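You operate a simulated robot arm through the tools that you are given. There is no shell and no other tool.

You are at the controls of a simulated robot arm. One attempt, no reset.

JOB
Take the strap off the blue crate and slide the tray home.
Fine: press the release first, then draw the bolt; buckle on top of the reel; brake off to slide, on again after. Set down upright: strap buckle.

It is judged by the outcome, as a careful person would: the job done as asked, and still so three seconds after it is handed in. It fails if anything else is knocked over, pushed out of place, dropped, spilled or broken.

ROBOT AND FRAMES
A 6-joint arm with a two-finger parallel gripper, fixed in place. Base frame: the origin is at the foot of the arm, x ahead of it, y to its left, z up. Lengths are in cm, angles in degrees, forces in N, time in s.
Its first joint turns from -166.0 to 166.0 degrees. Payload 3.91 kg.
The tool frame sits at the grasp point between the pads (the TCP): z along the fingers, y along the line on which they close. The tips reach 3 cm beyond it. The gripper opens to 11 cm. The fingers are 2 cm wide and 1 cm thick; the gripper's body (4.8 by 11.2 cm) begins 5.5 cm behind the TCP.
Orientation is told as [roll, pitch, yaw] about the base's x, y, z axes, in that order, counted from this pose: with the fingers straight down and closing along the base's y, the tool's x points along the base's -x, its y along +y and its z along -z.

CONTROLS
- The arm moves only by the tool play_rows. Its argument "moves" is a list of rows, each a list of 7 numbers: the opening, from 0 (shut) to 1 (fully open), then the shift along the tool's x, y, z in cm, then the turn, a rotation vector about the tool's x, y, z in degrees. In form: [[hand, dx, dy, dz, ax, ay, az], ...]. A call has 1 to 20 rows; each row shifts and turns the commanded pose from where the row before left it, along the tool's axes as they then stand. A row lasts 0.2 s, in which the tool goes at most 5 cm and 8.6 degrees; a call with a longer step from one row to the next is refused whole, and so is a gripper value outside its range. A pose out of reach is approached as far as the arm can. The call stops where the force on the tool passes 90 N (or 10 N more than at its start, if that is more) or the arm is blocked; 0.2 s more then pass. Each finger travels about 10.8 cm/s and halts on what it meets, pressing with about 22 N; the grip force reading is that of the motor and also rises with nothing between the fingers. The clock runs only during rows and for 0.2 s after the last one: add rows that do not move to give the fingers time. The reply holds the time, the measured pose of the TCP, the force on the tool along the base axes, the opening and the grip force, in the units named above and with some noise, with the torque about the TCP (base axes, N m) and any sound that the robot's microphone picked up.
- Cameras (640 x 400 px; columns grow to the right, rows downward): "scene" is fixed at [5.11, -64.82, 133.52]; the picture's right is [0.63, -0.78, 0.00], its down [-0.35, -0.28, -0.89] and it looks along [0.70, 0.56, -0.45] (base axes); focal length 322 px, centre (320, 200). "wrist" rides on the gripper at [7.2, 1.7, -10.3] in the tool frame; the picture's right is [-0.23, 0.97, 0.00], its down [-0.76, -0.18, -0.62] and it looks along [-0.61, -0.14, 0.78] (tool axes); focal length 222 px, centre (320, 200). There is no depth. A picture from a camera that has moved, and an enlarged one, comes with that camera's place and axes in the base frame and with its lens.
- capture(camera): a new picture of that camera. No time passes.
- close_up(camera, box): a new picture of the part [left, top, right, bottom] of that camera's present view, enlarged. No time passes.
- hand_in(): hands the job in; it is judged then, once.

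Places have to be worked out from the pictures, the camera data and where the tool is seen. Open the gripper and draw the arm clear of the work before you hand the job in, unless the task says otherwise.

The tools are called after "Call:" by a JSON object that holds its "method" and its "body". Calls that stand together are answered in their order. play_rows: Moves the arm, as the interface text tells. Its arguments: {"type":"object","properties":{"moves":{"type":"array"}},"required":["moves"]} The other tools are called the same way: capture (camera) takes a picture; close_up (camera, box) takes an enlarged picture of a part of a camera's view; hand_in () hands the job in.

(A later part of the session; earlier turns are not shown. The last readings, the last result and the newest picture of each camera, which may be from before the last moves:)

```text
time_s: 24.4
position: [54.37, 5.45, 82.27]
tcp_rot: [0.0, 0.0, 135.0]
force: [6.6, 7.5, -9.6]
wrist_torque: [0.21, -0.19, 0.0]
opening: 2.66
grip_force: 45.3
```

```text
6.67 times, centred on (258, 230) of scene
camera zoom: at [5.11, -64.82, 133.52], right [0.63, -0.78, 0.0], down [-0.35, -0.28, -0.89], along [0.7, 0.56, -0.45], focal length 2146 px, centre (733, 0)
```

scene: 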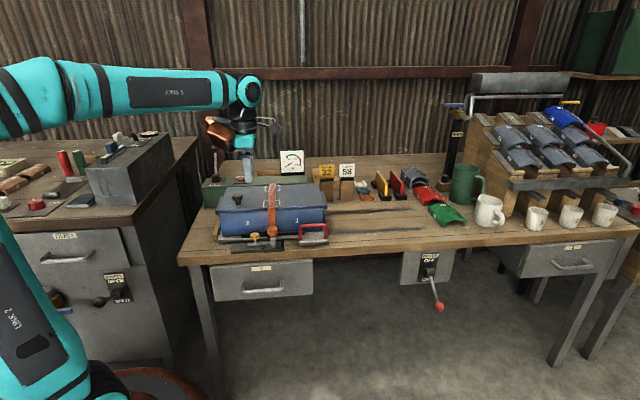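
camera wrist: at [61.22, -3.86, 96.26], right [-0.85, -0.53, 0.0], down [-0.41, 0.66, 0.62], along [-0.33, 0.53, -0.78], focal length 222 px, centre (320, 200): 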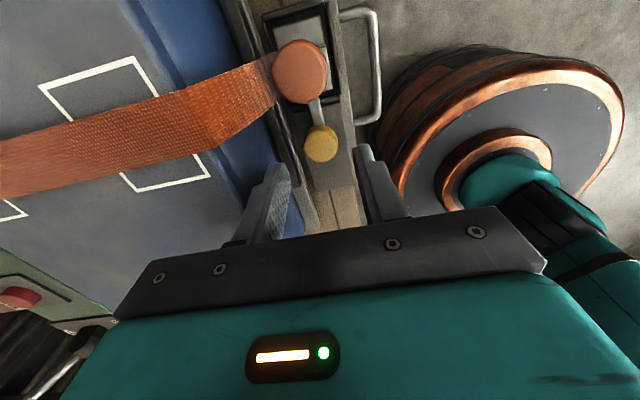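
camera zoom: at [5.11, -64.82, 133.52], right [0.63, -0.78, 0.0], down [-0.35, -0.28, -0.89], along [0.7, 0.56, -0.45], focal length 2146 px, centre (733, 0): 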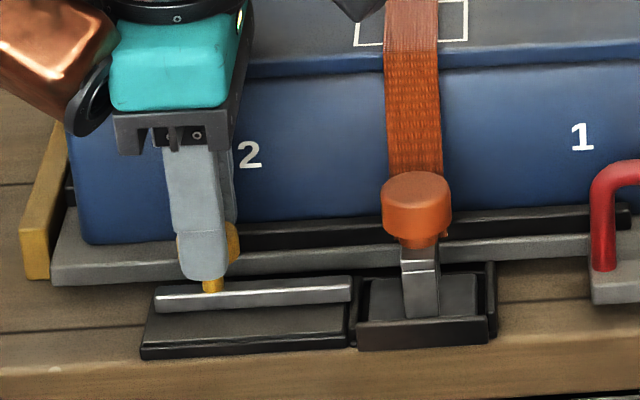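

Bolt is fully out of the buckle pocket with no end-stop felt yet; I draw a little further to be sure it's at full travel.

Call:
{"method": "play_rows", "body": {"moves": [[0, -0.3, -0.1, 0, 0, 0, 0], [0, -0.3, -0.1, 0, 0, 0, 0], [0, -0.3, 0, 0, 0, 0, 0], [0, 0, 0, 0, 0, 0, 0]]}}

Call:
{"method": "close_up", "body": {"camera": "scene", "box": [210, 200, 306, 260]}}

```text
time_s: 25.4
position: [53.84, 5.98, 82.33]
tcp_rot: [-0.1, 0.0, 135.0]
force: [-6.4, -60.7, 4.0]
wrist_torque: [-1.88, 0.22, 0.25]
opening: 2.65
grip_force: 44.7
```

```text
6.67 times, centred on (258, 230) of scene
camera zoom: at [5.11, -64.82, 133.52], right [0.63, -0.78, 0.0], down [-0.35, -0.28, -0.89], along [0.7, 0.56, -0.45], focal length 2146 px, centre (733, 0)
```

zoom: 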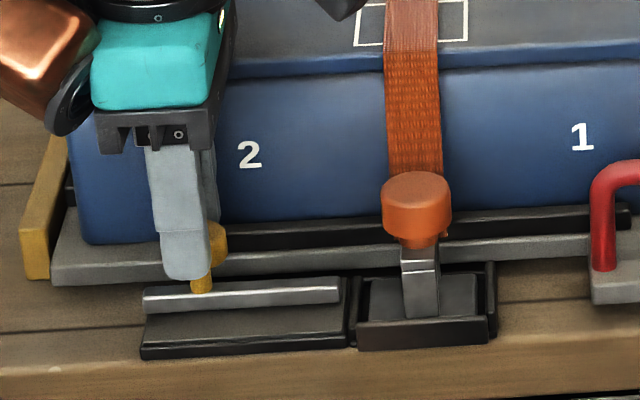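

I've hit the end stop (about 38 N resisting along the bolt, some sideways load from my small shift). I ease off, open the fingers, and rise.

Call:
{"method": "play_rows", "body": {"moves": [[0, 0.2, 0.15, 0, 0, 0, 0], [0.3, 0, 0, 0, 0, 0, 0], [0.4, 0, 0, 0, 0, 0, 0], [0.4, 0, 0, 0, 0, 0, 0]]}}

Call:
{"method": "close_up", "body": {"camera": "wrist", "box": [200, 40, 440, 190]}}

```text
time_s: 26.4
position: [53.88, 5.87, 82.25]
tcp_rot: [-0.1, 0.0, 134.9]
force: [-1.3, 0.7, -0.6]
wrist_torque: [-0.02, 0.01, 0.0]
opening: 4.4
grip_force: 0.1
```

```text
2.67 times, centred on (320, 115) of wrist
camera zoom: at [57.82, -0.42, 92.51], right [-0.85, -0.53, 0.0], down [-0.41, 0.66, 0.62], along [-0.33, 0.53, -0.78], focal length 592 px, centre (320, 427)
```

zoom: 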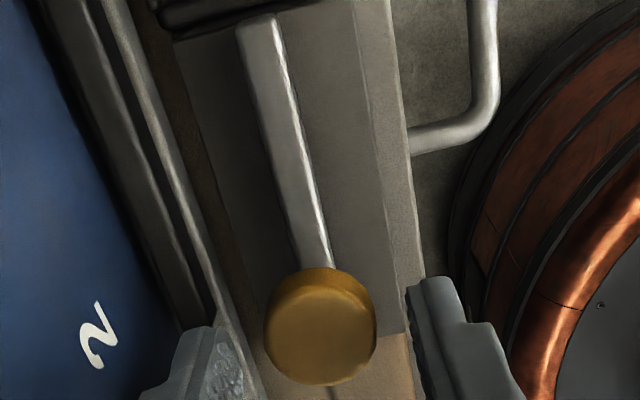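

Released cleanly with the bolt staying drawn. Because the strap leaves the buckle toward the crate, I'll grip the buckle knob from left and right instead (yaw 45°): rise, rotate back, and move above the buckle.

Call:
{"method": "play_rows", "body": {"moves": [[0.4, 0, 0, -3.2, 0, 0, 0], [0.4, 0, 0, -3.2, 0, 0, 0], [0.4, 0, 0, -3.2, 0, 0, 0], [0.4, 0, 0, -3.2, 0, 0, 0], [0.4, 0, 0, 0, 0, 0, 8.18], [0.4, 0, 0, 0, 0, 0, 8.18], [0.4, 0, 0, 0, 0, 0, 8.18], [0.4, 0, 0, 0, 0, 0, 8.18], [0.4, 0, 0, 0, 0, 0, 8.18], [0.4, 0, 0, 0, 0, 0, 8.18], [0.4, 0, 0, 0, 0, 0, 8.18], [0.4, 0, 0, 0, 0, 0, 8.18], [0.4, 0, 0, 0, 0, 0, 8.18], [0.4, 0, 0, 0, 0, 0, 8.18], [0.4, 0, 0, 0, 0, 0, 8.18], [0.5, 0.05, -3.4, 0, 0, 0, 0], [0.5, 0.05, -3.4, 0, 0, 0, 0], [0.5, 0.05, -3.4, 0, 0, 0, 0], [0.5, 0, 0, 0, 0, 0, 0]]}}

Call:
{"method": "capture", "body": {"camera": "wrist"}}

Call:
{"method": "close_up", "body": {"camera": "scene", "box": [210, 180, 338, 260]}}

```text
time_s: 30.4
position: [60.92, -1.48, 94.99]
tcp_rot: [0.0, 0.0, 45.0]
force: [0.1, 0.1, 0.1]
wrist_torque: [0.0, -0.01, -0.01]
opening: 5.49
grip_force: 0.1
```

```text
taken
camera wrist: at [54.67, -5.4, 105.25], right [-0.53, 0.85, 0.0], down [0.66, 0.41, 0.62], along [0.53, 0.33, -0.78], focal length 222 px, centre (320, 200)
```

wrist: 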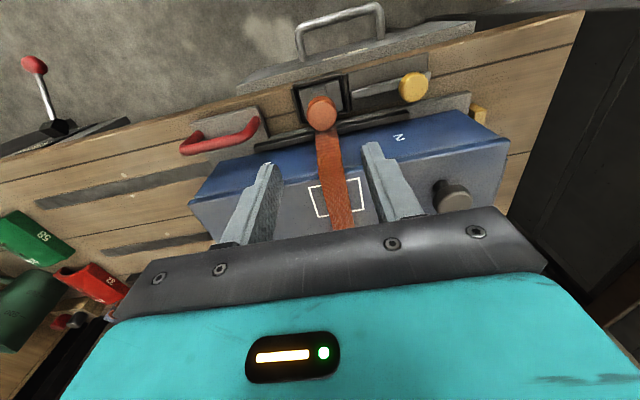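

```text
5.00 times, centred on (274, 220) of scene
camera zoom: at [5.11, -64.82, 133.52], right [0.63, -0.78, 0.0], down [-0.35, -0.28, -0.89], along [0.7, 0.56, -0.45], focal length 1609 px, centre (550, 100)
```

zoom: 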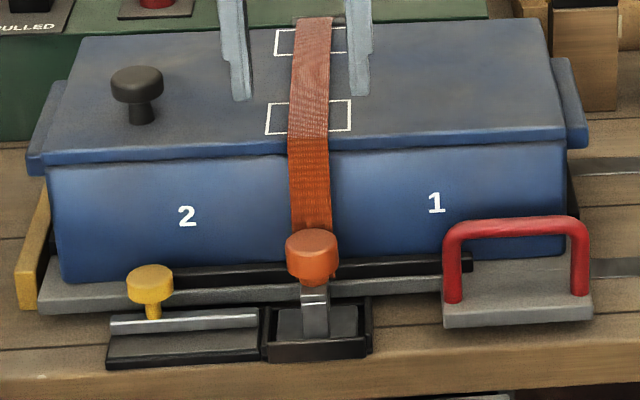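

TCP is centred over the buckle knob to within a few mm. I descend to z≈86 and check finger placement each side.

Call:
{"method": "play_rows", "body": {"moves": [[0.5, 0, 0, 3.0, 0, 0, 0], [0.5, 0, 0, 3.0, 0, 0, 0], [0.5, 0, 0, 3.0, 0, 0, 0], [0.5, 0, 0, 0, 0, 0, 0]]}}

Call:
{"method": "close_up", "body": {"camera": "wrist", "box": [200, 60, 440, 210]}}

Call:
{"method": "close_up", "body": {"camera": "scene", "box": [210, 180, 338, 260]}}

```text
time_s: 31.4
position: [61.06, -1.45, 86.02]
tcp_rot: [0.0, 0.0, 45.0]
force: [0.6, 0.3, -0.4]
wrist_torque: [-0.02, 0.01, -0.01]
opening: 5.52
grip_force: 0.0
```

```text
2.67 times, centred on (320, 135) of wrist
camera zoom: at [54.73, -5.35, 96.24], right [-0.53, 0.85, 0.0], down [0.66, 0.41, 0.62], along [0.53, 0.33, -0.78], focal length 592 px, centre (320, 373)
```

zoom: 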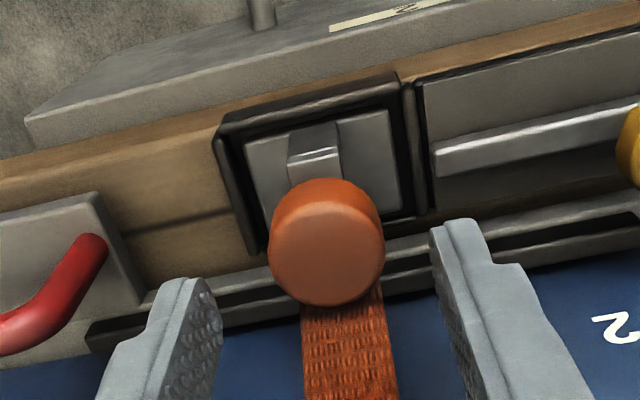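

```text
5.00 times, centred on (274, 220) of scene
camera zoom: at [5.11, -64.82, 133.52], right [0.63, -0.78, 0.0], down [-0.35, -0.28, -0.89], along [0.7, 0.56, -0.45], focal length 1609 px, centre (550, 100)
```

zoom: 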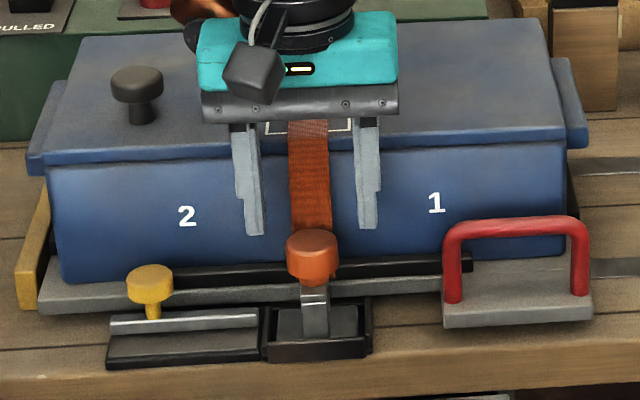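

Fingers bracket the knob symmetrically. I lower to z≈82.8 and close on the knob.

Call:
{"method": "play_rows", "body": {"moves": [[0.5, 0, 0, 1.1, 0, 0, 0], [0.5, 0, 0, 1.1, 0, 0, 0], [0.5, 0, 0, 1.0, 0, 0, 0], [0.5, 0, 0, 0, 0, 0, 0], [0.3, 0, 0, 0, 0, 0, 0], [0.15, 0, 0, 0, 0, 0, 0], [0.15, 0, 0, 0, 0, 0, 0]]}}

Call:
{"method": "close_up", "body": {"camera": "wrist", "box": [200, 60, 440, 210]}}

Call:
{"method": "close_up", "body": {"camera": "scene", "box": [210, 180, 338, 260]}}

```text
time_s: 33.0
position: [60.95, -1.56, 82.77]
tcp_rot: [-0.1, 0.1, 45.0]
force: [0.3, -0.1, -0.1]
wrist_torque: [0.0, -0.01, 0.01]
opening: 3.1
grip_force: 21.8
```

```text
2.67 times, centred on (320, 135) of wrist
camera zoom: at [54.71, -5.37, 93.05], right [-0.53, 0.85, 0.0], down [0.66, 0.41, 0.62], along [0.53, 0.33, -0.78], focal length 592 px, centre (320, 373)
```

zoom: 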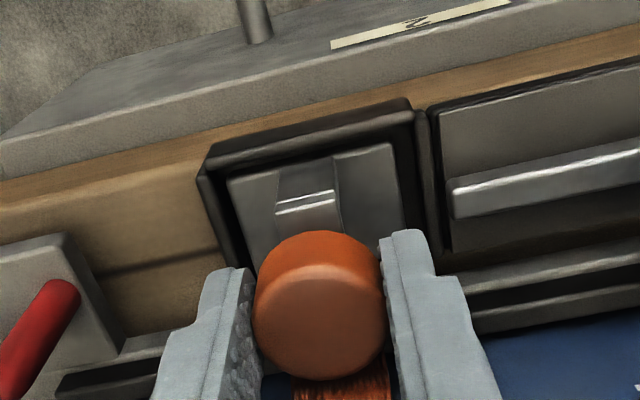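

```text
5.00 times, centred on (274, 220) of scene
camera zoom: at [5.11, -64.82, 133.52], right [0.63, -0.78, 0.0], down [-0.35, -0.28, -0.89], along [0.7, 0.56, -0.45], focal length 1609 px, centre (550, 100)
```

zoom: 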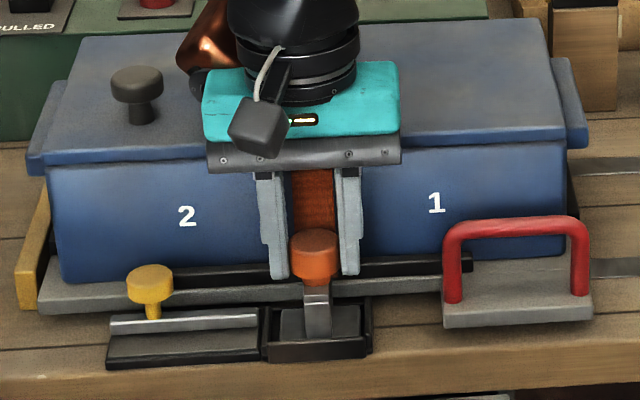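

Grip is firm at 3.1 cm. I lift slowly 3 cm first and check the buckle comes free with the hand.

Call:
{"method": "play_rows", "body": {"moves": [[0.15, 0, 0, -0.7, 0, 0, 0], [0.15, 0, 0, -0.8, 0, 0, 0], [0.15, 0, 0, -0.8, 0, 0, 0], [0.15, 0, 0, -0.8, 0, 0, 0], [0.15, 0, 0, 0, 0, 0, 0]]}}

Call:
{"method": "close_up", "body": {"camera": "scene", "box": [210, 180, 338, 260]}}

```text
time_s: 34.2
position: [61.01, -1.43, 86.06]
tcp_rot: [0.0, 0.0, 45.0]
force: [0.2, 0.1, -1.3]
wrist_torque: [-0.02, -0.01, 0.02]
opening: 3.09
grip_force: 21.2
```

```text
5.00 times, centred on (274, 220) of scene
camera zoom: at [5.11, -64.82, 133.52], right [0.63, -0.78, 0.0], down [-0.35, -0.28, -0.89], along [0.7, 0.56, -0.45], focal length 1609 px, centre (550, 100)
```

zoom: 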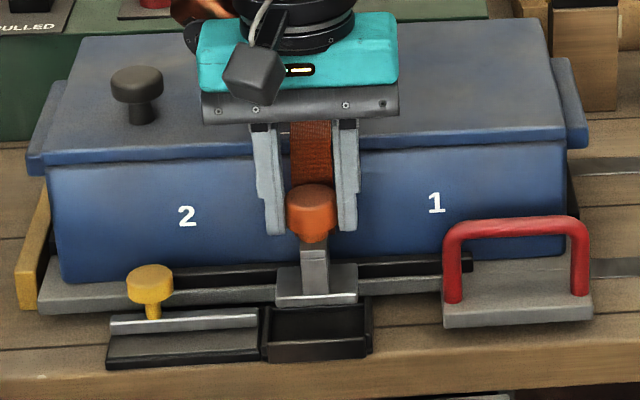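

The buckle is free: base plate ~5 × 4.4 cm, hanging upright. I raise it to clear the lid by several cm and check again.

Call:
{"method": "play_rows", "body": {"moves": [[0.15, 0, 0, -2.0, 0, 0, 0], [0.15, 0, 0, -2.5, 0, 0, 0], [0.15, 0, 0, -2.5, 0, 0, 0], [0.15, 0, 0, -2.5, 0, 0, 0], [0.15, 0, 0, -2.5, 0, 0, 0], [0.15, 0, 0, 0, 0, 0, 0]]}}

Call:
{"method": "close_up", "body": {"camera": "scene", "box": [200, 140, 328, 220]}}

Call:
{"method": "capture", "body": {"camera": "wrist"}}

```text
time_s: 35.6
position: [60.95, -1.57, 98.01]
tcp_rot: [0.0, 0.0, 45.1]
force: [-0.4, -0.6, -1.6]
wrist_torque: [0.0, 0.02, 0.0]
opening: 3.06
grip_force: 21.9
```

```text
5.00 times, centred on (264, 180) of scene
camera zoom: at [5.11, -64.82, 133.52], right [0.63, -0.78, 0.0], down [-0.35, -0.28, -0.89], along [0.7, 0.56, -0.45], focal length 1609 px, centre (600, 300)
```

zoom: 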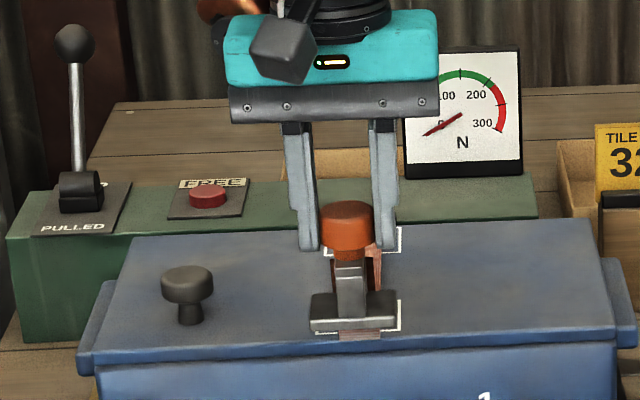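

```text
taken
camera wrist: at [54.7, -5.38, 108.27], right [-0.53, 0.85, 0.0], down [0.66, 0.41, 0.62], along [0.53, 0.33, -0.78], focal length 222 px, centre (320, 200)
```

wrist: 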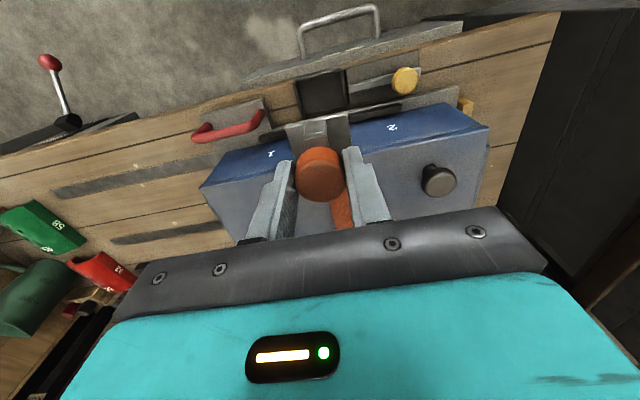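

Buckle base is at about z=90.7, clear of the lid (86.7). I carry it back over the crate to above the housing's free area between button and gauge (U≈40.5).

Call:
{"method": "play_rows", "body": {"moves": [[0.15, -2.0, 0.2, 0, 0, 0, 0], [0.15, -3.2, 0.35, 0, 0, 0, 0], [0.15, -3.2, 0.35, 0, 0, 0, 0], [0.15, -3.2, 0.35, 0, 0, 0, 0], [0.15, -3.2, 0.35, 0, 0, 0, 0], [0.15, -3.2, 0.35, 0, 0, 0, 0], [0.15, -3.2, 0.35, 0, 0, 0, 0], [0.15, -3.2, 0.35, 0, 0, 0, 0], [0.15, -3.2, 0.35, 0, 0, 0, 0], [0.15, -3.2, 0.35, 0, 0, 0, 0], [0.15, -2.4, 0.35, 0, 0, 0, 0], [0.15, -1.0, 0, 0, 0, 0, 0], [0.15, 0, 0, 0, 0, 0, 0]]}}

Call:
{"method": "close_up", "body": {"camera": "scene", "box": [190, 110, 318, 190]}}

Call:
{"method": "capture", "body": {"camera": "wrist"}}

```text
time_s: 38.4
position: [82.56, 25.28, 97.89]
tcp_rot: [0.0, 0.0, 45.1]
force: [0.5, 0.3, -1.1]
wrist_torque: [0.02, -0.03, -0.01]
opening: 3.06
grip_force: 21.5
```

```text
5.00 times, centred on (254, 150) of scene
camera zoom: at [5.11, -64.82, 133.52], right [0.63, -0.78, 0.0], down [-0.35, -0.28, -0.89], along [0.7, 0.56, -0.45], focal length 1609 px, centre (650, 450)
```

zoom: 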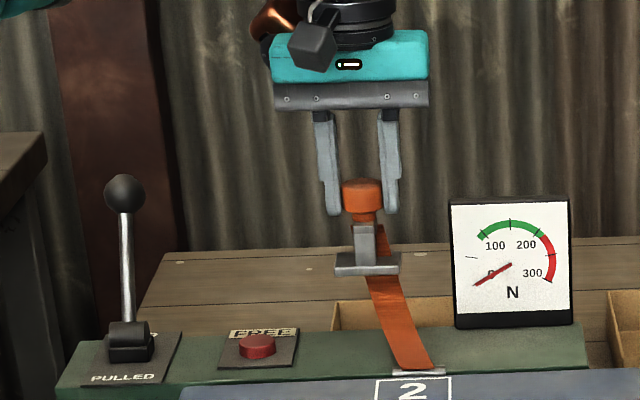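

```text
taken
camera wrist: at [76.3, 21.48, 108.16], right [-0.53, 0.85, 0.0], down [0.66, 0.41, 0.62], along [0.53, 0.33, -0.78], focal length 222 px, centre (320, 200)
```

wrist: 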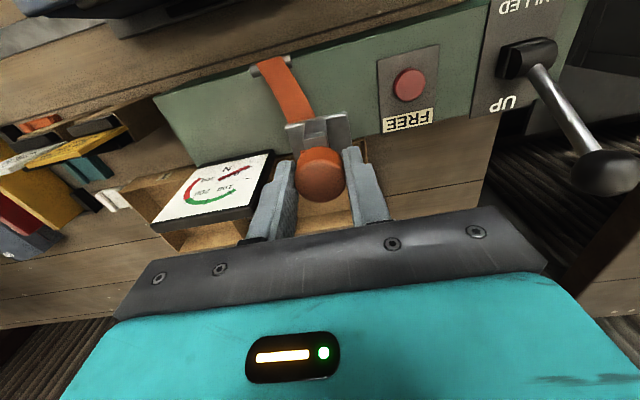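

The strap has reeled in behind it, and the buckle hangs upright over free housing top. I lower toward the surface (expected contact at TCP z≈91).

Call:
{"method": "play_rows", "body": {"moves": [[0.15, 0, 0, 1.3, 0, 0, 0], [0.15, 0, 0, 1.3, 0, 0, 0], [0.15, 0, 0, 1.3, 0, 0, 0], [0.15, 0, 0, 1.2, 0, 0, 0], [0.15, 0, 0, 0, 0, 0, 0]]}}

Call:
{"method": "close_up", "body": {"camera": "scene", "box": [222, 130, 302, 180]}}

Call:
{"method": "close_up", "body": {"camera": "wrist", "box": [220, 30, 460, 180]}}

```text
time_s: 39.6
position: [82.47, 25.26, 92.85]
tcp_rot: [0.1, -0.1, 44.9]
force: [-0.1, 0.3, -1.3]
wrist_torque: [-0.01, 0.01, -0.01]
opening: 3.1
grip_force: 22.5
```

```text
8.00 times, centred on (262, 155) of scene
camera zoom: at [5.11, -64.82, 133.52], right [0.63, -0.78, 0.0], down [-0.35, -0.28, -0.89], along [0.7, 0.56, -0.45], focal length 2575 px, centre (784, 560)
```

zoom: 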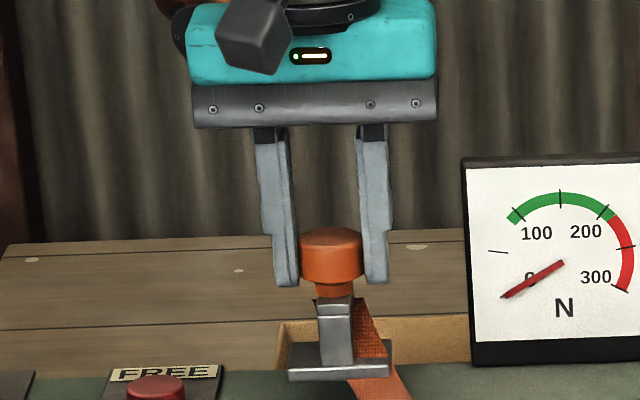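

```text
2.67 times, centred on (340, 105) of wrist
camera zoom: at [76.22, 21.45, 103.08], right [-0.53, 0.85, 0.0], down [0.66, 0.41, 0.62], along [0.53, 0.33, -0.78], focal length 592 px, centre (267, 453)
```

zoom: 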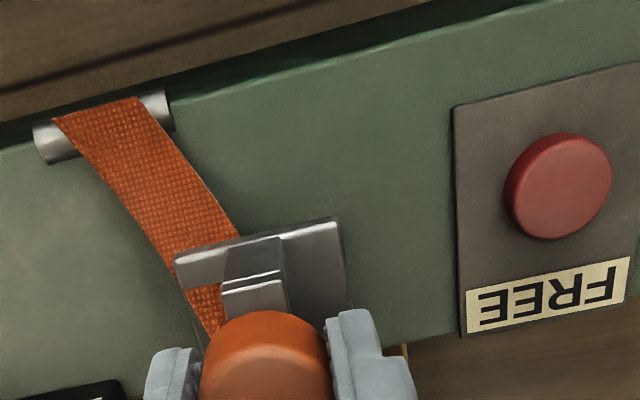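

Base is ~1.5 cm above the housing top, well inside its edges. I lower in fine steps and watch for contact force.

Call:
{"method": "play_rows", "body": {"moves": [[0.15, 0, 0, 0.4, 0, 0, 0], [0.15, 0, 0, 0.4, 0, 0, 0], [0.15, 0, 0, 0.3, 0, 0, 0], [0.15, 0, 0, 0, 0, 0, 0]]}}

Call:
{"method": "close_up", "body": {"camera": "scene", "box": [222, 140, 302, 190]}}

```text
time_s: 40.6
position: [82.43, 25.22, 91.75]
tcp_rot: [0.0, 0.0, 45.0]
force: [0.5, 0.1, -1.1]
wrist_torque: [0.01, -0.01, 0.02]
opening: 3.06
grip_force: 21.8
```

```text
8.00 times, centred on (262, 165) of scene
camera zoom: at [5.11, -64.82, 133.52], right [0.63, -0.78, 0.0], down [-0.35, -0.28, -0.89], along [0.7, 0.56, -0.45], focal length 2575 px, centre (784, 480)
```

zoom: 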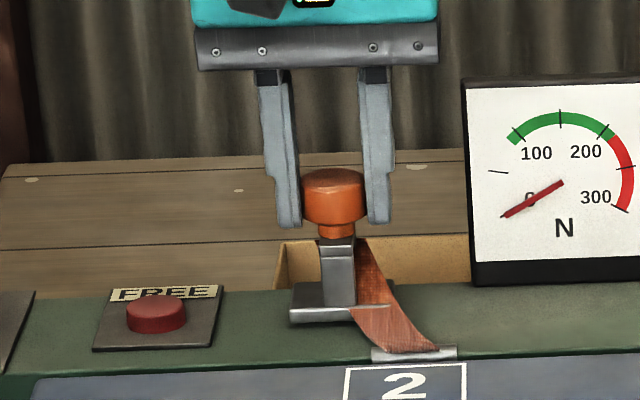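

No contact yet. Continuing in 2 mm steps.

Call:
{"method": "play_rows", "body": {"moves": [[0.15, 0, 0, 0.2, 0, 0, 0], [0.15, 0, 0, 0.2, 0, 0, 0], [0.15, 0, 0, 0.2, 0, 0, 0], [0.15, 0, 0, 0, 0, 0, 0]]}}

```text
time_s: 41.6
position: [82.58, 25.29, 91.26]
tcp_rot: [-0.1, -0.1, 45.1]
force: [4.9, -0.3, 18.4]
wrist_torque: [-0.01, -0.16, 0.0]
opening: 3.11
grip_force: 21.6
```

Contact felt (18 N). I ease up 1 mm, open the fingers slightly, and check the buckle stands by itself.

Call:
{"method": "play_rows", "body": {"moves": [[0.15, 0, 0, -0.12, 0, 0, 0], [0.3, 0, 0, 0, 0, 0, 0], [0.4, 0, 0, 0, 0, 0, 0], [0.45, 0, 0, 0, 0, 0, 0], [0.45, 0, 0, 0, 0, 0, 0]]}}

Call:
{"method": "close_up", "body": {"camera": "scene", "box": [222, 140, 302, 190]}}

Call:
{"method": "close_up", "body": {"camera": "wrist", "box": [220, 30, 460, 180]}}

```text
time_s: 42.8
position: [82.6, 25.38, 91.27]
tcp_rot: [0.0, -0.1, 45.0]
force: [-0.3, -0.3, -0.2]
wrist_torque: [-0.02, 0.05, 0.0]
opening: 4.94
grip_force: 0.0
```

```text
8.00 times, centred on (262, 165) of scene
camera zoom: at [5.11, -64.82, 133.52], right [0.63, -0.78, 0.0], down [-0.35, -0.28, -0.89], along [0.7, 0.56, -0.45], focal length 2575 px, centre (784, 480)
```

zoom: 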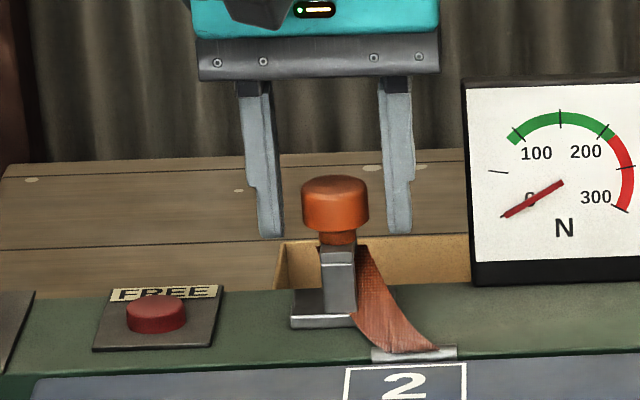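

```text
2.67 times, centred on (340, 105) of wrist
camera zoom: at [76.25, 21.42, 101.51], right [-0.53, 0.85, 0.0], down [0.66, 0.41, 0.62], along [0.53, 0.33, -0.78], focal length 592 px, centre (267, 453)
```

zoom: 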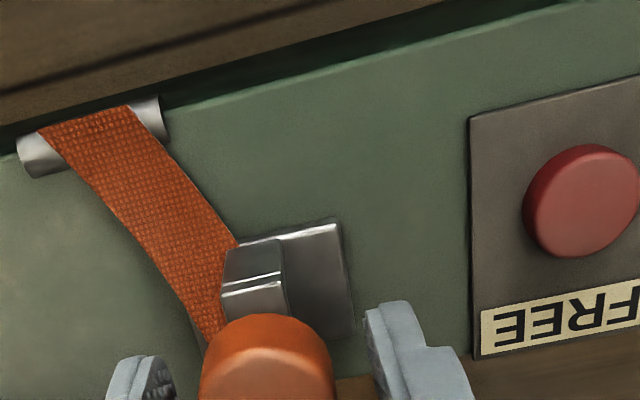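

The buckle stands upright on the reel housing, released, gauge at 0. I rise straight up, then swing out in front of the bench toward the brake, closing the fingers.

Call:
{"method": "play_rows", "body": {"moves": [[0.45, 0, 0, -2.0, 0, 0, 0], [0.45, 0, 0, -3.0, 0, 0, 0], [0.45, 0, 0, -3.5, 0, 0, 0], [0.45, 0, 0, -3.5, 0, 0, 0], [0.45, 4.09, -2.0, 0, 0, 0, 0], [0.45, 4.09, -2.0, 0, 0, 0, 0], [0.45, 4.09, -2.0, 0, 0, 0, 0], [0.45, 4.09, -2.0, 0, 0, 0, 0], [0.45, 4.09, -2.0, 0, 0, 0, 0], [0.45, 4.09, -2.0, 0, 0, 0, 0], [0.45, 4.09, -2.0, 0, 0, 0, 0], [0.45, 4.09, -2.0, 0, 0, 0, 0], [0.45, 4.09, -2.0, 0, 0, 0, 0], [0.45, 4.09, -2.0, 0, 0, 0, 0], [0.45, 4.09, -2.0, 0, 0, 0, 0], [0.45, 4.09, -2.0, 0, 0, 0, 0], [0.45, 4.09, -2.0, 0, 0, 0, 0], [0.45, 4.09, -2.0, 0, 0, 0, 0], [0.45, 0, 0, 0, 0, 0, 0]]}}

Call:
{"method": "capture", "body": {"camera": "scene"}}

Call:
{"method": "capture", "body": {"camera": "wrist"}}

```text
time_s: 46.8
position: [61.69, -34.99, 103.23]
tcp_rot: [0.0, 0.0, 45.0]
force: [-0.1, -0.4, -0.4]
wrist_torque: [-0.03, 0.04, 0.01]
opening: 4.93
grip_force: 0.0
```

```text
taken
```

scene: 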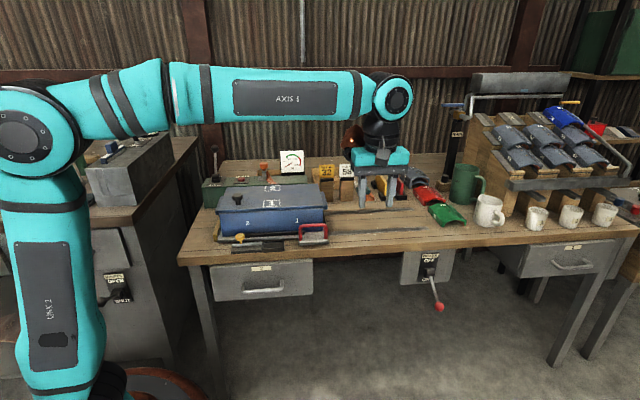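

```text
taken
camera wrist: at [55.43, -38.87, 113.43], right [-0.53, 0.85, 0.0], down [0.66, 0.41, 0.62], along [0.53, 0.33, -0.78], focal length 222 px, centre (320, 200)
```

wrist: 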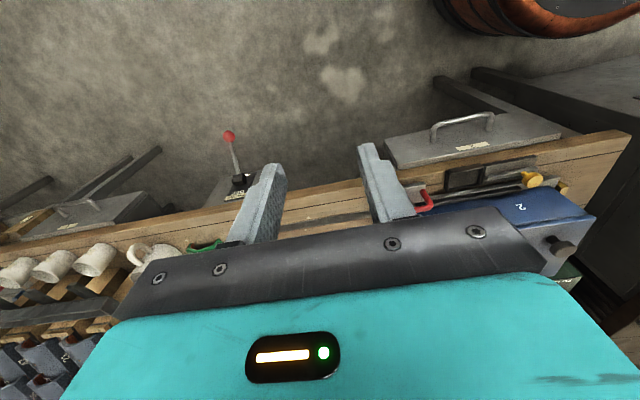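

The hand is now in front of the bench. I turn to yaw −20° so it can later point outward at the lever, close the fingers, and verify the buckle is still standing.

Call:
{"method": "play_rows", "body": {"moves": [[0.2, 0, 0, 0, 0, 0, 8.125], [0, 0, 0, 0, 0, 0, 8.125], [0, 0, 0, 0, 0, 0, 8.125], [0, 0, 0, 0, 0, 0, 8.125], [0, 0, 0, 0, 0, 0, 8.125], [0, 0, 0, 0, 0, 0, 8.125], [0, 0, 0, 0, 0, 0, 8.125], [0, 0, 0, 0, 0, 0, 8.125], [0, 0, 0, 0, 0, 0, 0]]}}

Call:
{"method": "close_up", "body": {"camera": "scene", "box": [200, 140, 360, 240]}}

Call:
{"method": "capture", "body": {"camera": "wrist"}}

Call:
{"method": "close_up", "body": {"camera": "scene", "box": [380, 235, 476, 325]}}

```text
time_s: 48.8
position: [61.82, -34.99, 103.33]
tcp_rot: [0.0, 0.0, -20.1]
force: [-0.1, -0.4, -0.7]
wrist_torque: [-0.03, -0.01, 0.0]
opening: 0.01
grip_force: 21.9
```

```text
4.00 times, centred on (280, 190) of scene
camera zoom: at [5.11, -64.82, 133.52], right [0.63, -0.78, 0.0], down [-0.35, -0.28, -0.89], along [0.7, 0.56, -0.45], focal length 1288 px, centre (480, 240)
```

zoom: 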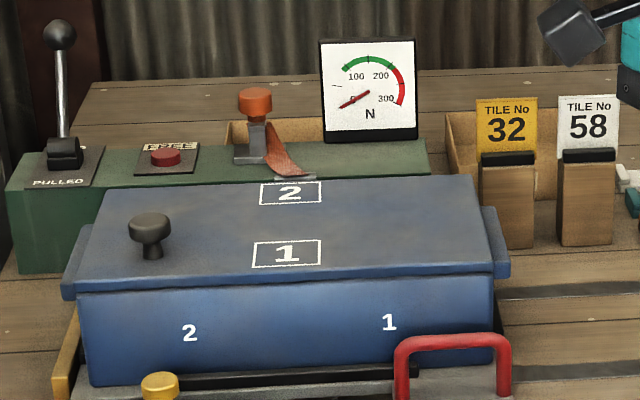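

```text
taken
camera wrist: at [55.67, -30.83, 113.48], right [0.55, 0.84, 0.0], down [0.65, -0.43, 0.62], along [0.52, -0.34, -0.78], focal length 222 px, centre (320, 200)
```

wrist: 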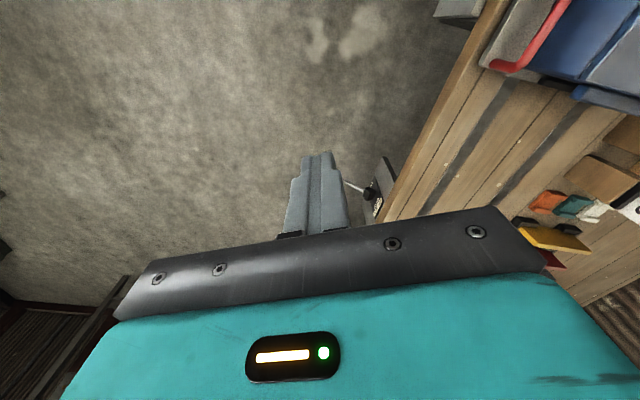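

```text
4.44 times, centred on (428, 280) of scene
camera zoom: at [5.11, -64.82, 133.52], right [0.63, -0.78, 0.0], down [-0.35, -0.28, -0.89], along [0.7, 0.56, -0.45], focal length 1431 px, centre (-160, -156)
```

zoom: 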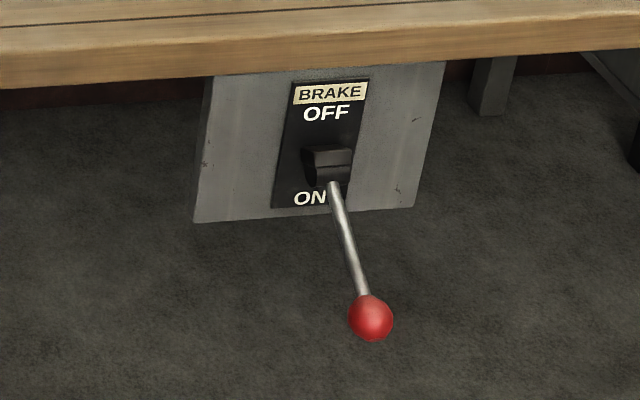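

Buckle still upright. Now I tilt the tool outward toward horizontal in place (rotation about tool y), checking the arm partway.

Call:
{"method": "play_rows", "body": {"moves": [[0, 0, 0, 0, 0, -8, 0], [0, 0, 0, 0, 0, -8, 0], [0, 0, 0, 0, 0, -8, 0], [0, 0, 0, 0, 0, -8, 0], [0, 0, 0, 0, 0, -8, 0], [0, 0, 0, 0, 0, 0, 0]]}}

Call:
{"method": "capture", "body": {"camera": "scene"}}

Call:
{"method": "capture", "body": {"camera": "wrist"}}

```text
time_s: 50.2
position: [61.72, -34.9, 103.35]
tcp_rot: [-0.1, -40.1, -19.9]
force: [-0.7, -0.4, -0.1]
wrist_torque: [-0.01, 0.01, -0.02]
opening: 0.02
grip_force: 21.8
```

```text
taken
```

scene: 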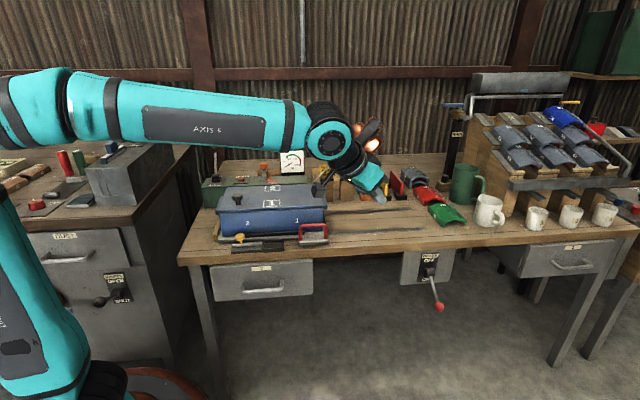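

```text
taken
camera wrist: at [50.94, -29.17, 106.42], right [0.5, 0.86, 0.15], down [0.11, -0.23, 0.97], along [0.86, -0.46, -0.21], focal length 222 px, centre (320, 200)
```

wrist: 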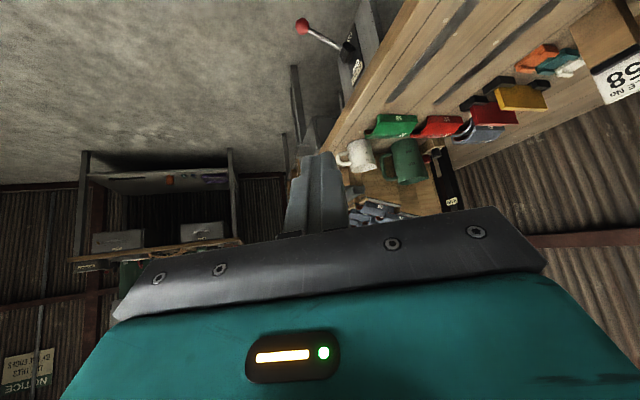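

The tilt works. I now lower and extend along the front of the bench, then tilt further to about 75°, stopping ~10 cm short of the lever.

Call:
{"method": "play_rows", "body": {"moves": [[0, 1.333, 0, 3.921, 0, 0, 0], [0, 1.333, 0, 3.921, 0, 0, 0], [0, 1.333, 0, 3.921, 0, 0, 0], [0, 1.333, 0, 3.921, 0, 0, 0], [0, 1.333, 0, 3.921, 0, 0, 0], [0, 1.333, 0, 3.921, 0, 0, 0], [0, 1.333, 0, 3.921, 0, 0, 0], [0, 1.333, 0, 3.921, 0, 0, 0], [0, 0, 0, 0, 0, -7, 0], [0, 0, 0, 0, 0, -7, 0], [0, 0, 0, 0, 0, -7, 0], [0, 0, 0, 0, 0, -7, 0], [0, 0, 0, 0, 0, -7, 0], [0, 0, 0, 0, 0, 0, 0]]}}

Call:
{"method": "capture", "body": {"camera": "scene"}}

Call:
{"method": "capture", "body": {"camera": "wrist"}}

```text
time_s: 53.2
position: [73.27, -38.77, 72.2]
tcp_rot: [2.7, -70.2, -21.5]
force: [0.2, -0.4, 0.4]
wrist_torque: [-0.01, 0.02, -0.03]
opening: 0.0
grip_force: 21.9
out of reach, approached as far as the arm can: row 10
```

```text
taken
```

scene: 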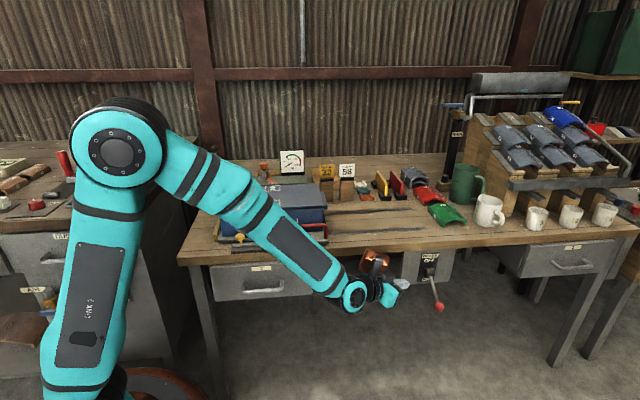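

```text
taken
camera wrist: at [62.34, -33.03, 68.89], right [0.39, 0.89, 0.23], down [-0.37, -0.07, 0.92], along [0.84, -0.44, 0.31], focal length 222 px, centre (320, 200)
```

wrist: 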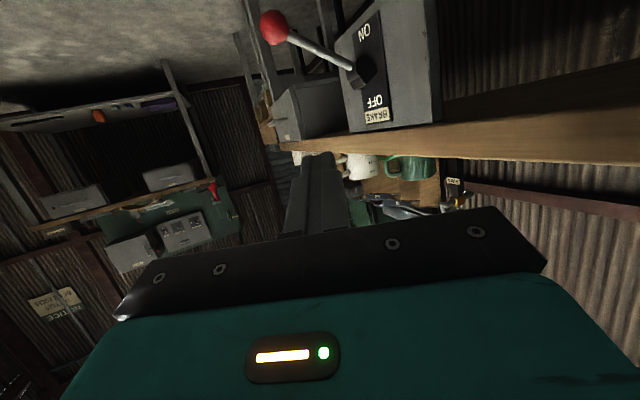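

Near the wrist's straight-arm configuration the tilt saturates at about −70°. The view confirms the lever: ball ≈ [87.6, -46.9, 57.9], hub ≈ [93.5, -40, 64.3], OFF is up. I back the tilt off to about −45° and see how the pose responds.

Call:
{"method": "play_rows", "body": {"moves": [[0, 0, 0, 0, 0, 7.5, 0], [0, 0, 0, 0, 0, 7.5, 0], [0, 0, 0, 0, 0, 7.5, 0], [0, 0, 0, 0, 0, 7.5, 0], [0, 0, 0, 0, 0, 0, 0]]}}

Call:
{"method": "close_up", "body": {"camera": "wrist", "box": [200, 0, 440, 150]}}

```text
time_s: 54.4
position: [73.44, -38.27, 72.4]
tcp_rot: [2.4, -44.9, -19.9]
force: [0.4, 0.8, 0.2]
wrist_torque: [0.04, -0.01, 0.03]
opening: 0.0
grip_force: 22.2
out of reach, approached as far as the arm can: row 4
```

```text
2.67 times, centred on (320, 75) of wrist
camera zoom: at [62.22, -32.85, 74.48], right [0.45, 0.87, 0.19], down [0.03, -0.23, 0.97], along [0.89, -0.44, -0.13], focal length 592 px, centre (320, 533)
```

zoom: 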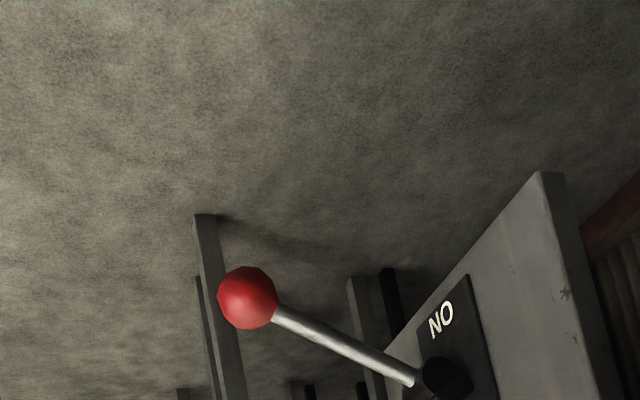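

The straight-wrist singularity sits here because the tool's yaw is off the arm's radial plane. I bring the tilt back a bit and align yaw to −27° so the wrist can pass straight through.

Call:
{"method": "play_rows", "body": {"moves": [[0, 0, 0, 0, 0, 7, 0], [0, 0, 0, 0, 0, 7, 0], [0, 0, 0, 0, 0, 0, 0], [0, 0, 0, 0, 3.6, 0, 6.0], [0, 0, 0, 0, 0, 0, 0]]}}

Call:
{"method": "capture", "body": {"camera": "scene"}}

```text
time_s: 55.6
position: [73.47, -38.14, 72.34]
tcp_rot: [2.0, -30.8, -26.2]
force: [0.7, -0.5, 1.0]
wrist_torque: [0.02, 0.0, 0.03]
opening: 0.0
grip_force: 21.3
```

```text
taken
```

scene: 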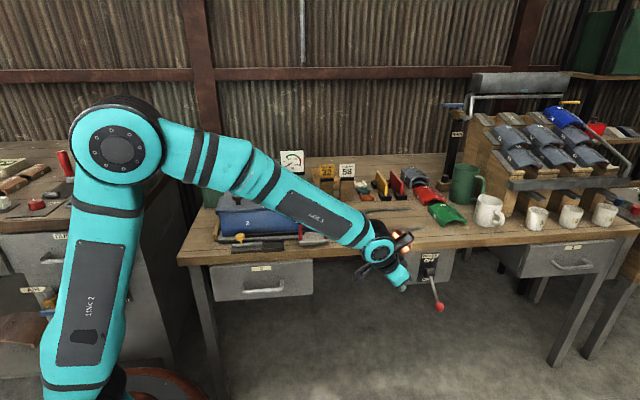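

Tool roll is off by 2°. I correct roll and yaw to lie in the radial plane, then tilt again toward horizontal.

Call:
{"method": "play_rows", "body": {"moves": [[0, 0, 0, 0, 2.62, 0, 1.03], [0, 0, 0, 0, 0, 0, 0], [0, 0, 0, 0, 0, -6, 0], [0, 0, 0, 0, 0, -6, 0], [0, 0, 0, 0, 0, -6, 0], [0, 0, 0, 0, 0, -6, 0], [0, 0, 0, 0, 0, -6, 0], [0, 0, 0, 0, 0, -6, 0], [0, 0, 0, 0, 0, -6, 0], [0, 0, 0, 0, 0, 0, 0]]}}

Call:
{"method": "capture", "body": {"camera": "scene"}}

```text
time_s: 57.8
position: [73.97, -36.78, 72.17]
tcp_rot: [4.8, -60.0, -29.0]
force: [-0.2, -0.7, -0.3]
wrist_torque: [0.0, -0.01, -0.04]
opening: 0.0
grip_force: 22.2
out of reach, approached as far as the arm can: row 5, 6, 7, 8
```

```text
taken
```

scene: 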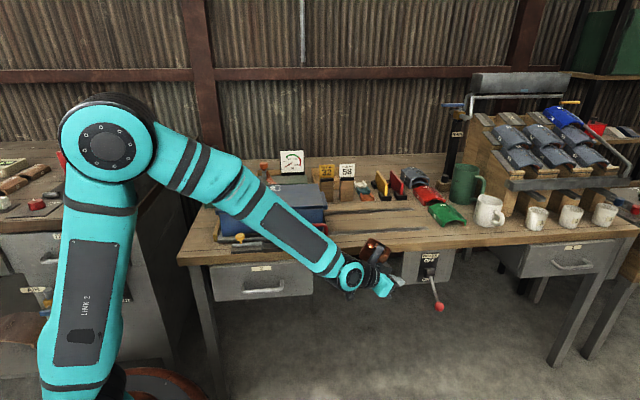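

The wrist has passed the straight configuration (tool now ~30° below horizontal). I tilt further so it stays clear of that zone during the lift.

Call:
{"method": "play_rows", "body": {"moves": [[0, 0, 0, 0, 0, -6, 0], [0, 0, 0, 0, 0, -6, 0], [0, 0, 0, 0, 0, -6, 0], [0, 0, 0, 0, 0, 0, 0]]}}

Call:
{"method": "capture", "body": {"camera": "wrist"}}

Call:
{"method": "close_up", "body": {"camera": "scene", "box": [300, 220, 460, 320]}}

```text
time_s: 58.8
position: [72.17, -40.44, 73.14]
tcp_rot: [12.2, -77.6, -35.6]
force: [-0.8, -0.2, 0.1]
wrist_torque: [0.0, -0.02, -0.04]
opening: 0.0
grip_force: 22.1
out of reach, approached as far as the arm can: row 1, 2, 3
```

```text
taken
camera wrist: at [62.36, -33.98, 68.17], right [0.43, 0.86, 0.27], down [-0.5, -0.02, 0.87], along [0.75, -0.51, 0.42], focal length 222 px, centre (320, 200)
```

wrist: 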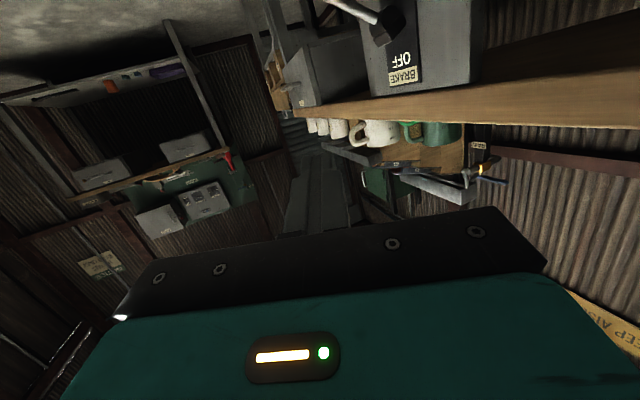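

```text
4.00 times, centred on (380, 270) of scene
camera zoom: at [5.11, -64.82, 133.52], right [0.63, -0.78, 0.0], down [-0.35, -0.28, -0.89], along [0.7, 0.56, -0.45], focal length 1288 px, centre (80, -80)
```

zoom: 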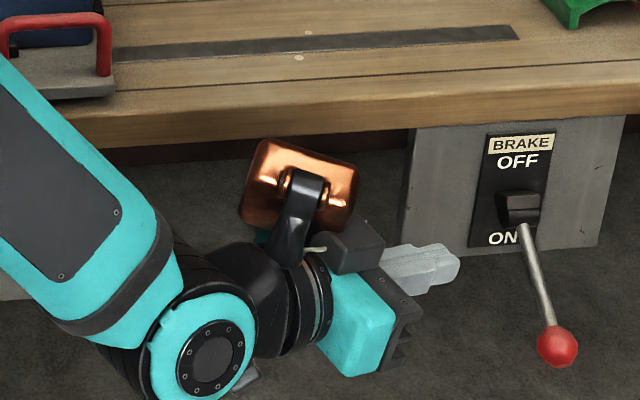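

The pose lags the command. I hold still for a moment to see whether it settles or is truly limited.

Call:
{"method": "play_rows", "body": {"moves": [[0, 0, 0, 0, 0, 0, 0], [0, 0, 0, 0, 0, 0, 0], [0, 0, 0, 0, 0, 0, 0]]}}

```text
time_s: 59.6
position: [72.22, -40.38, 73.06]
tcp_rot: [12.2, -77.4, -35.6]
force: [0.5, 0.1, -0.1]
wrist_torque: [-0.01, 0.02, -0.04]
opening: 0.0
grip_force: 22.1
```

It holds steadily: tool points ~12° below horizontal, azimuth −23°. I lower straight down to below the ball's level (z≈54.5), still ~16 cm short of the lever.

Call:
{"method": "play_rows", "body": {"moves": [[0, 3.61, -0.17, 0.78, 0, 0, 0], [0, 3.61, -0.17, 0.78, 0, 0, 0], [0, 3.61, -0.17, 0.78, 0, 0, 0], [0, 3.61, -0.17, 0.78, 0, 0, 0], [0, 3.61, -0.17, 0.78, 0, 0, 0], [0, 0, 0, 0, 0, 0, 0]]}}

Call:
{"method": "close_up", "body": {"camera": "scene", "box": [290, 220, 482, 340]}}

Call:
{"method": "capture", "body": {"camera": "wrist"}}

```text
time_s: 61.0
position: [70.22, -44.03, 55.21]
tcp_rot: [12.0, -77.8, -36.1]
force: [-0.3, -0.2, 0.7]
wrist_torque: [-0.02, 0.01, -0.02]
opening: 0.01
grip_force: 22.1
out of reach, approached as far as the arm can: row 1, 2, 3, 4, 5
```

```text
3.33 times, centred on (386, 280) of scene
camera zoom: at [5.11, -64.82, 133.52], right [0.63, -0.78, 0.0], down [-0.35, -0.28, -0.89], along [0.7, 0.56, -0.45], focal length 1073 px, centre (100, -67)
```

zoom: 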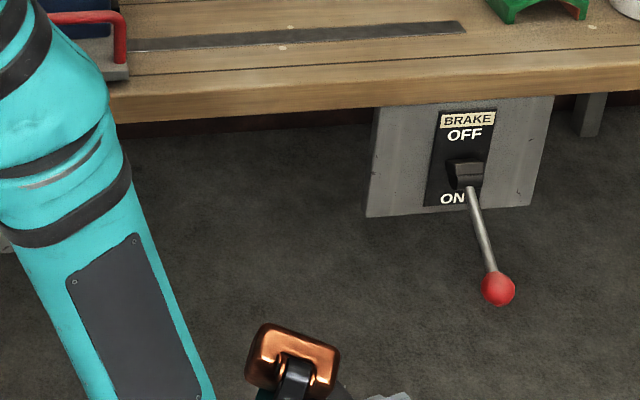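

```text
taken
camera wrist: at [60.45, -37.51, 50.28], right [0.44, 0.86, 0.27], down [-0.5, -0.01, 0.87], along [0.75, -0.51, 0.42], focal length 222 px, centre (320, 200)
```

wrist: 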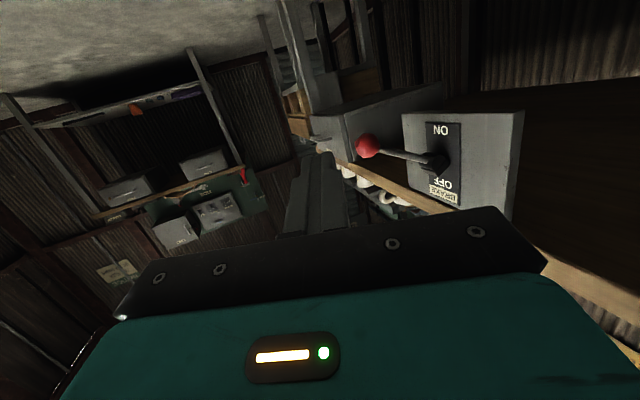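

The lateral drift suggests the forearm-roll joint is at its limit; turning the tool's heading more toward the bench (+15° about vertical) should free it. I do that here, clear of everything.

Call:
{"method": "play_rows", "body": {"moves": [[0, 0, 0, 0, -7.33, 0.35, -1.58], [0, 0, 0, 0, -7.33, 0.35, -1.58], [0, 0, 0, 0, 0, 0, 0]]}}

Call:
{"method": "capture", "body": {"camera": "wrist"}}

Call:
{"method": "capture", "body": {"camera": "scene"}}

```text
time_s: 61.8
position: [70.21, -44.15, 55.38]
tcp_rot: [10.9, -77.8, -20.5]
force: [-0.1, 0.0, 0.7]
wrist_torque: [0.02, 0.01, -0.01]
opening: 0.0
grip_force: 22.0
```

```text
taken
camera wrist: at [59.12, -40.17, 50.37], right [0.21, 0.94, 0.26], down [-0.48, -0.13, 0.87], along [0.85, -0.31, 0.42], focal length 222 px, centre (320, 200)
```

wrist: 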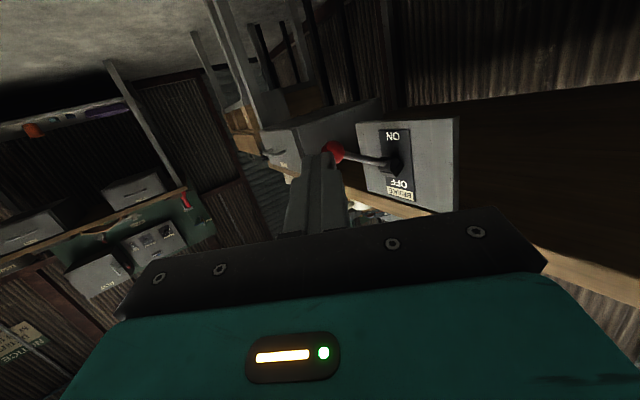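

```text
taken
```

scene: 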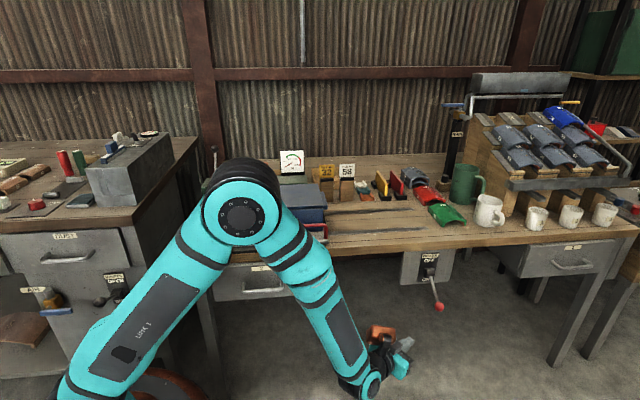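

That cleared the limit. Tool heading is now azimuth −9°, 12° below horizontal. I extend toward the lever, passing below and behind the ball, pausing partway to look.

Call:
{"method": "play_rows", "body": {"moves": [[0, -0.468, 0.548, 3.04, 0, 0, 0], [0, -0.468, 0.548, 3.04, 0, 0, 0], [0, -0.468, 0.548, 3.04, 0, 0, 0], [0, -0.468, 0.548, 3.04, 0, 0, 0], [0, 0, 0, 0, 0, 0, 0]]}}

Call:
{"method": "close_up", "body": {"camera": "wrist", "box": [230, 50, 470, 200]}}

Call:
{"method": "close_up", "body": {"camera": "scene", "box": [360, 240, 488, 330]}}

```text
time_s: 63.0
position: [82.87, -43.95, 54.85]
tcp_rot: [11.0, -77.8, -20.7]
force: [-0.1, -0.4, -0.2]
wrist_torque: [-0.01, 0.03, -0.03]
opening: 0.0
grip_force: 22.4
```

```text
2.67 times, centred on (350, 125) of wrist
camera zoom: at [71.63, -40.05, 49.84], right [0.21, 0.94, 0.26], down [-0.48, -0.13, 0.87], along [0.85, -0.31, 0.42], focal length 592 px, centre (240, 400)
```

zoom: 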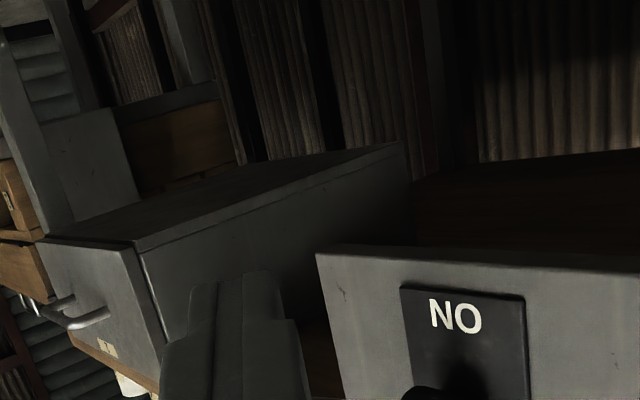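

```text
4.44 times, centred on (424, 285) of scene
camera zoom: at [5.11, -64.82, 133.52], right [0.63, -0.78, 0.0], down [-0.35, -0.28, -0.89], along [0.7, 0.56, -0.45], focal length 1431 px, centre (-142, -178)
```

zoom: 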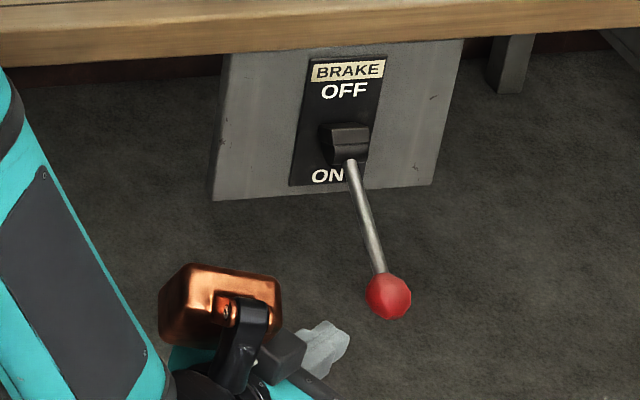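

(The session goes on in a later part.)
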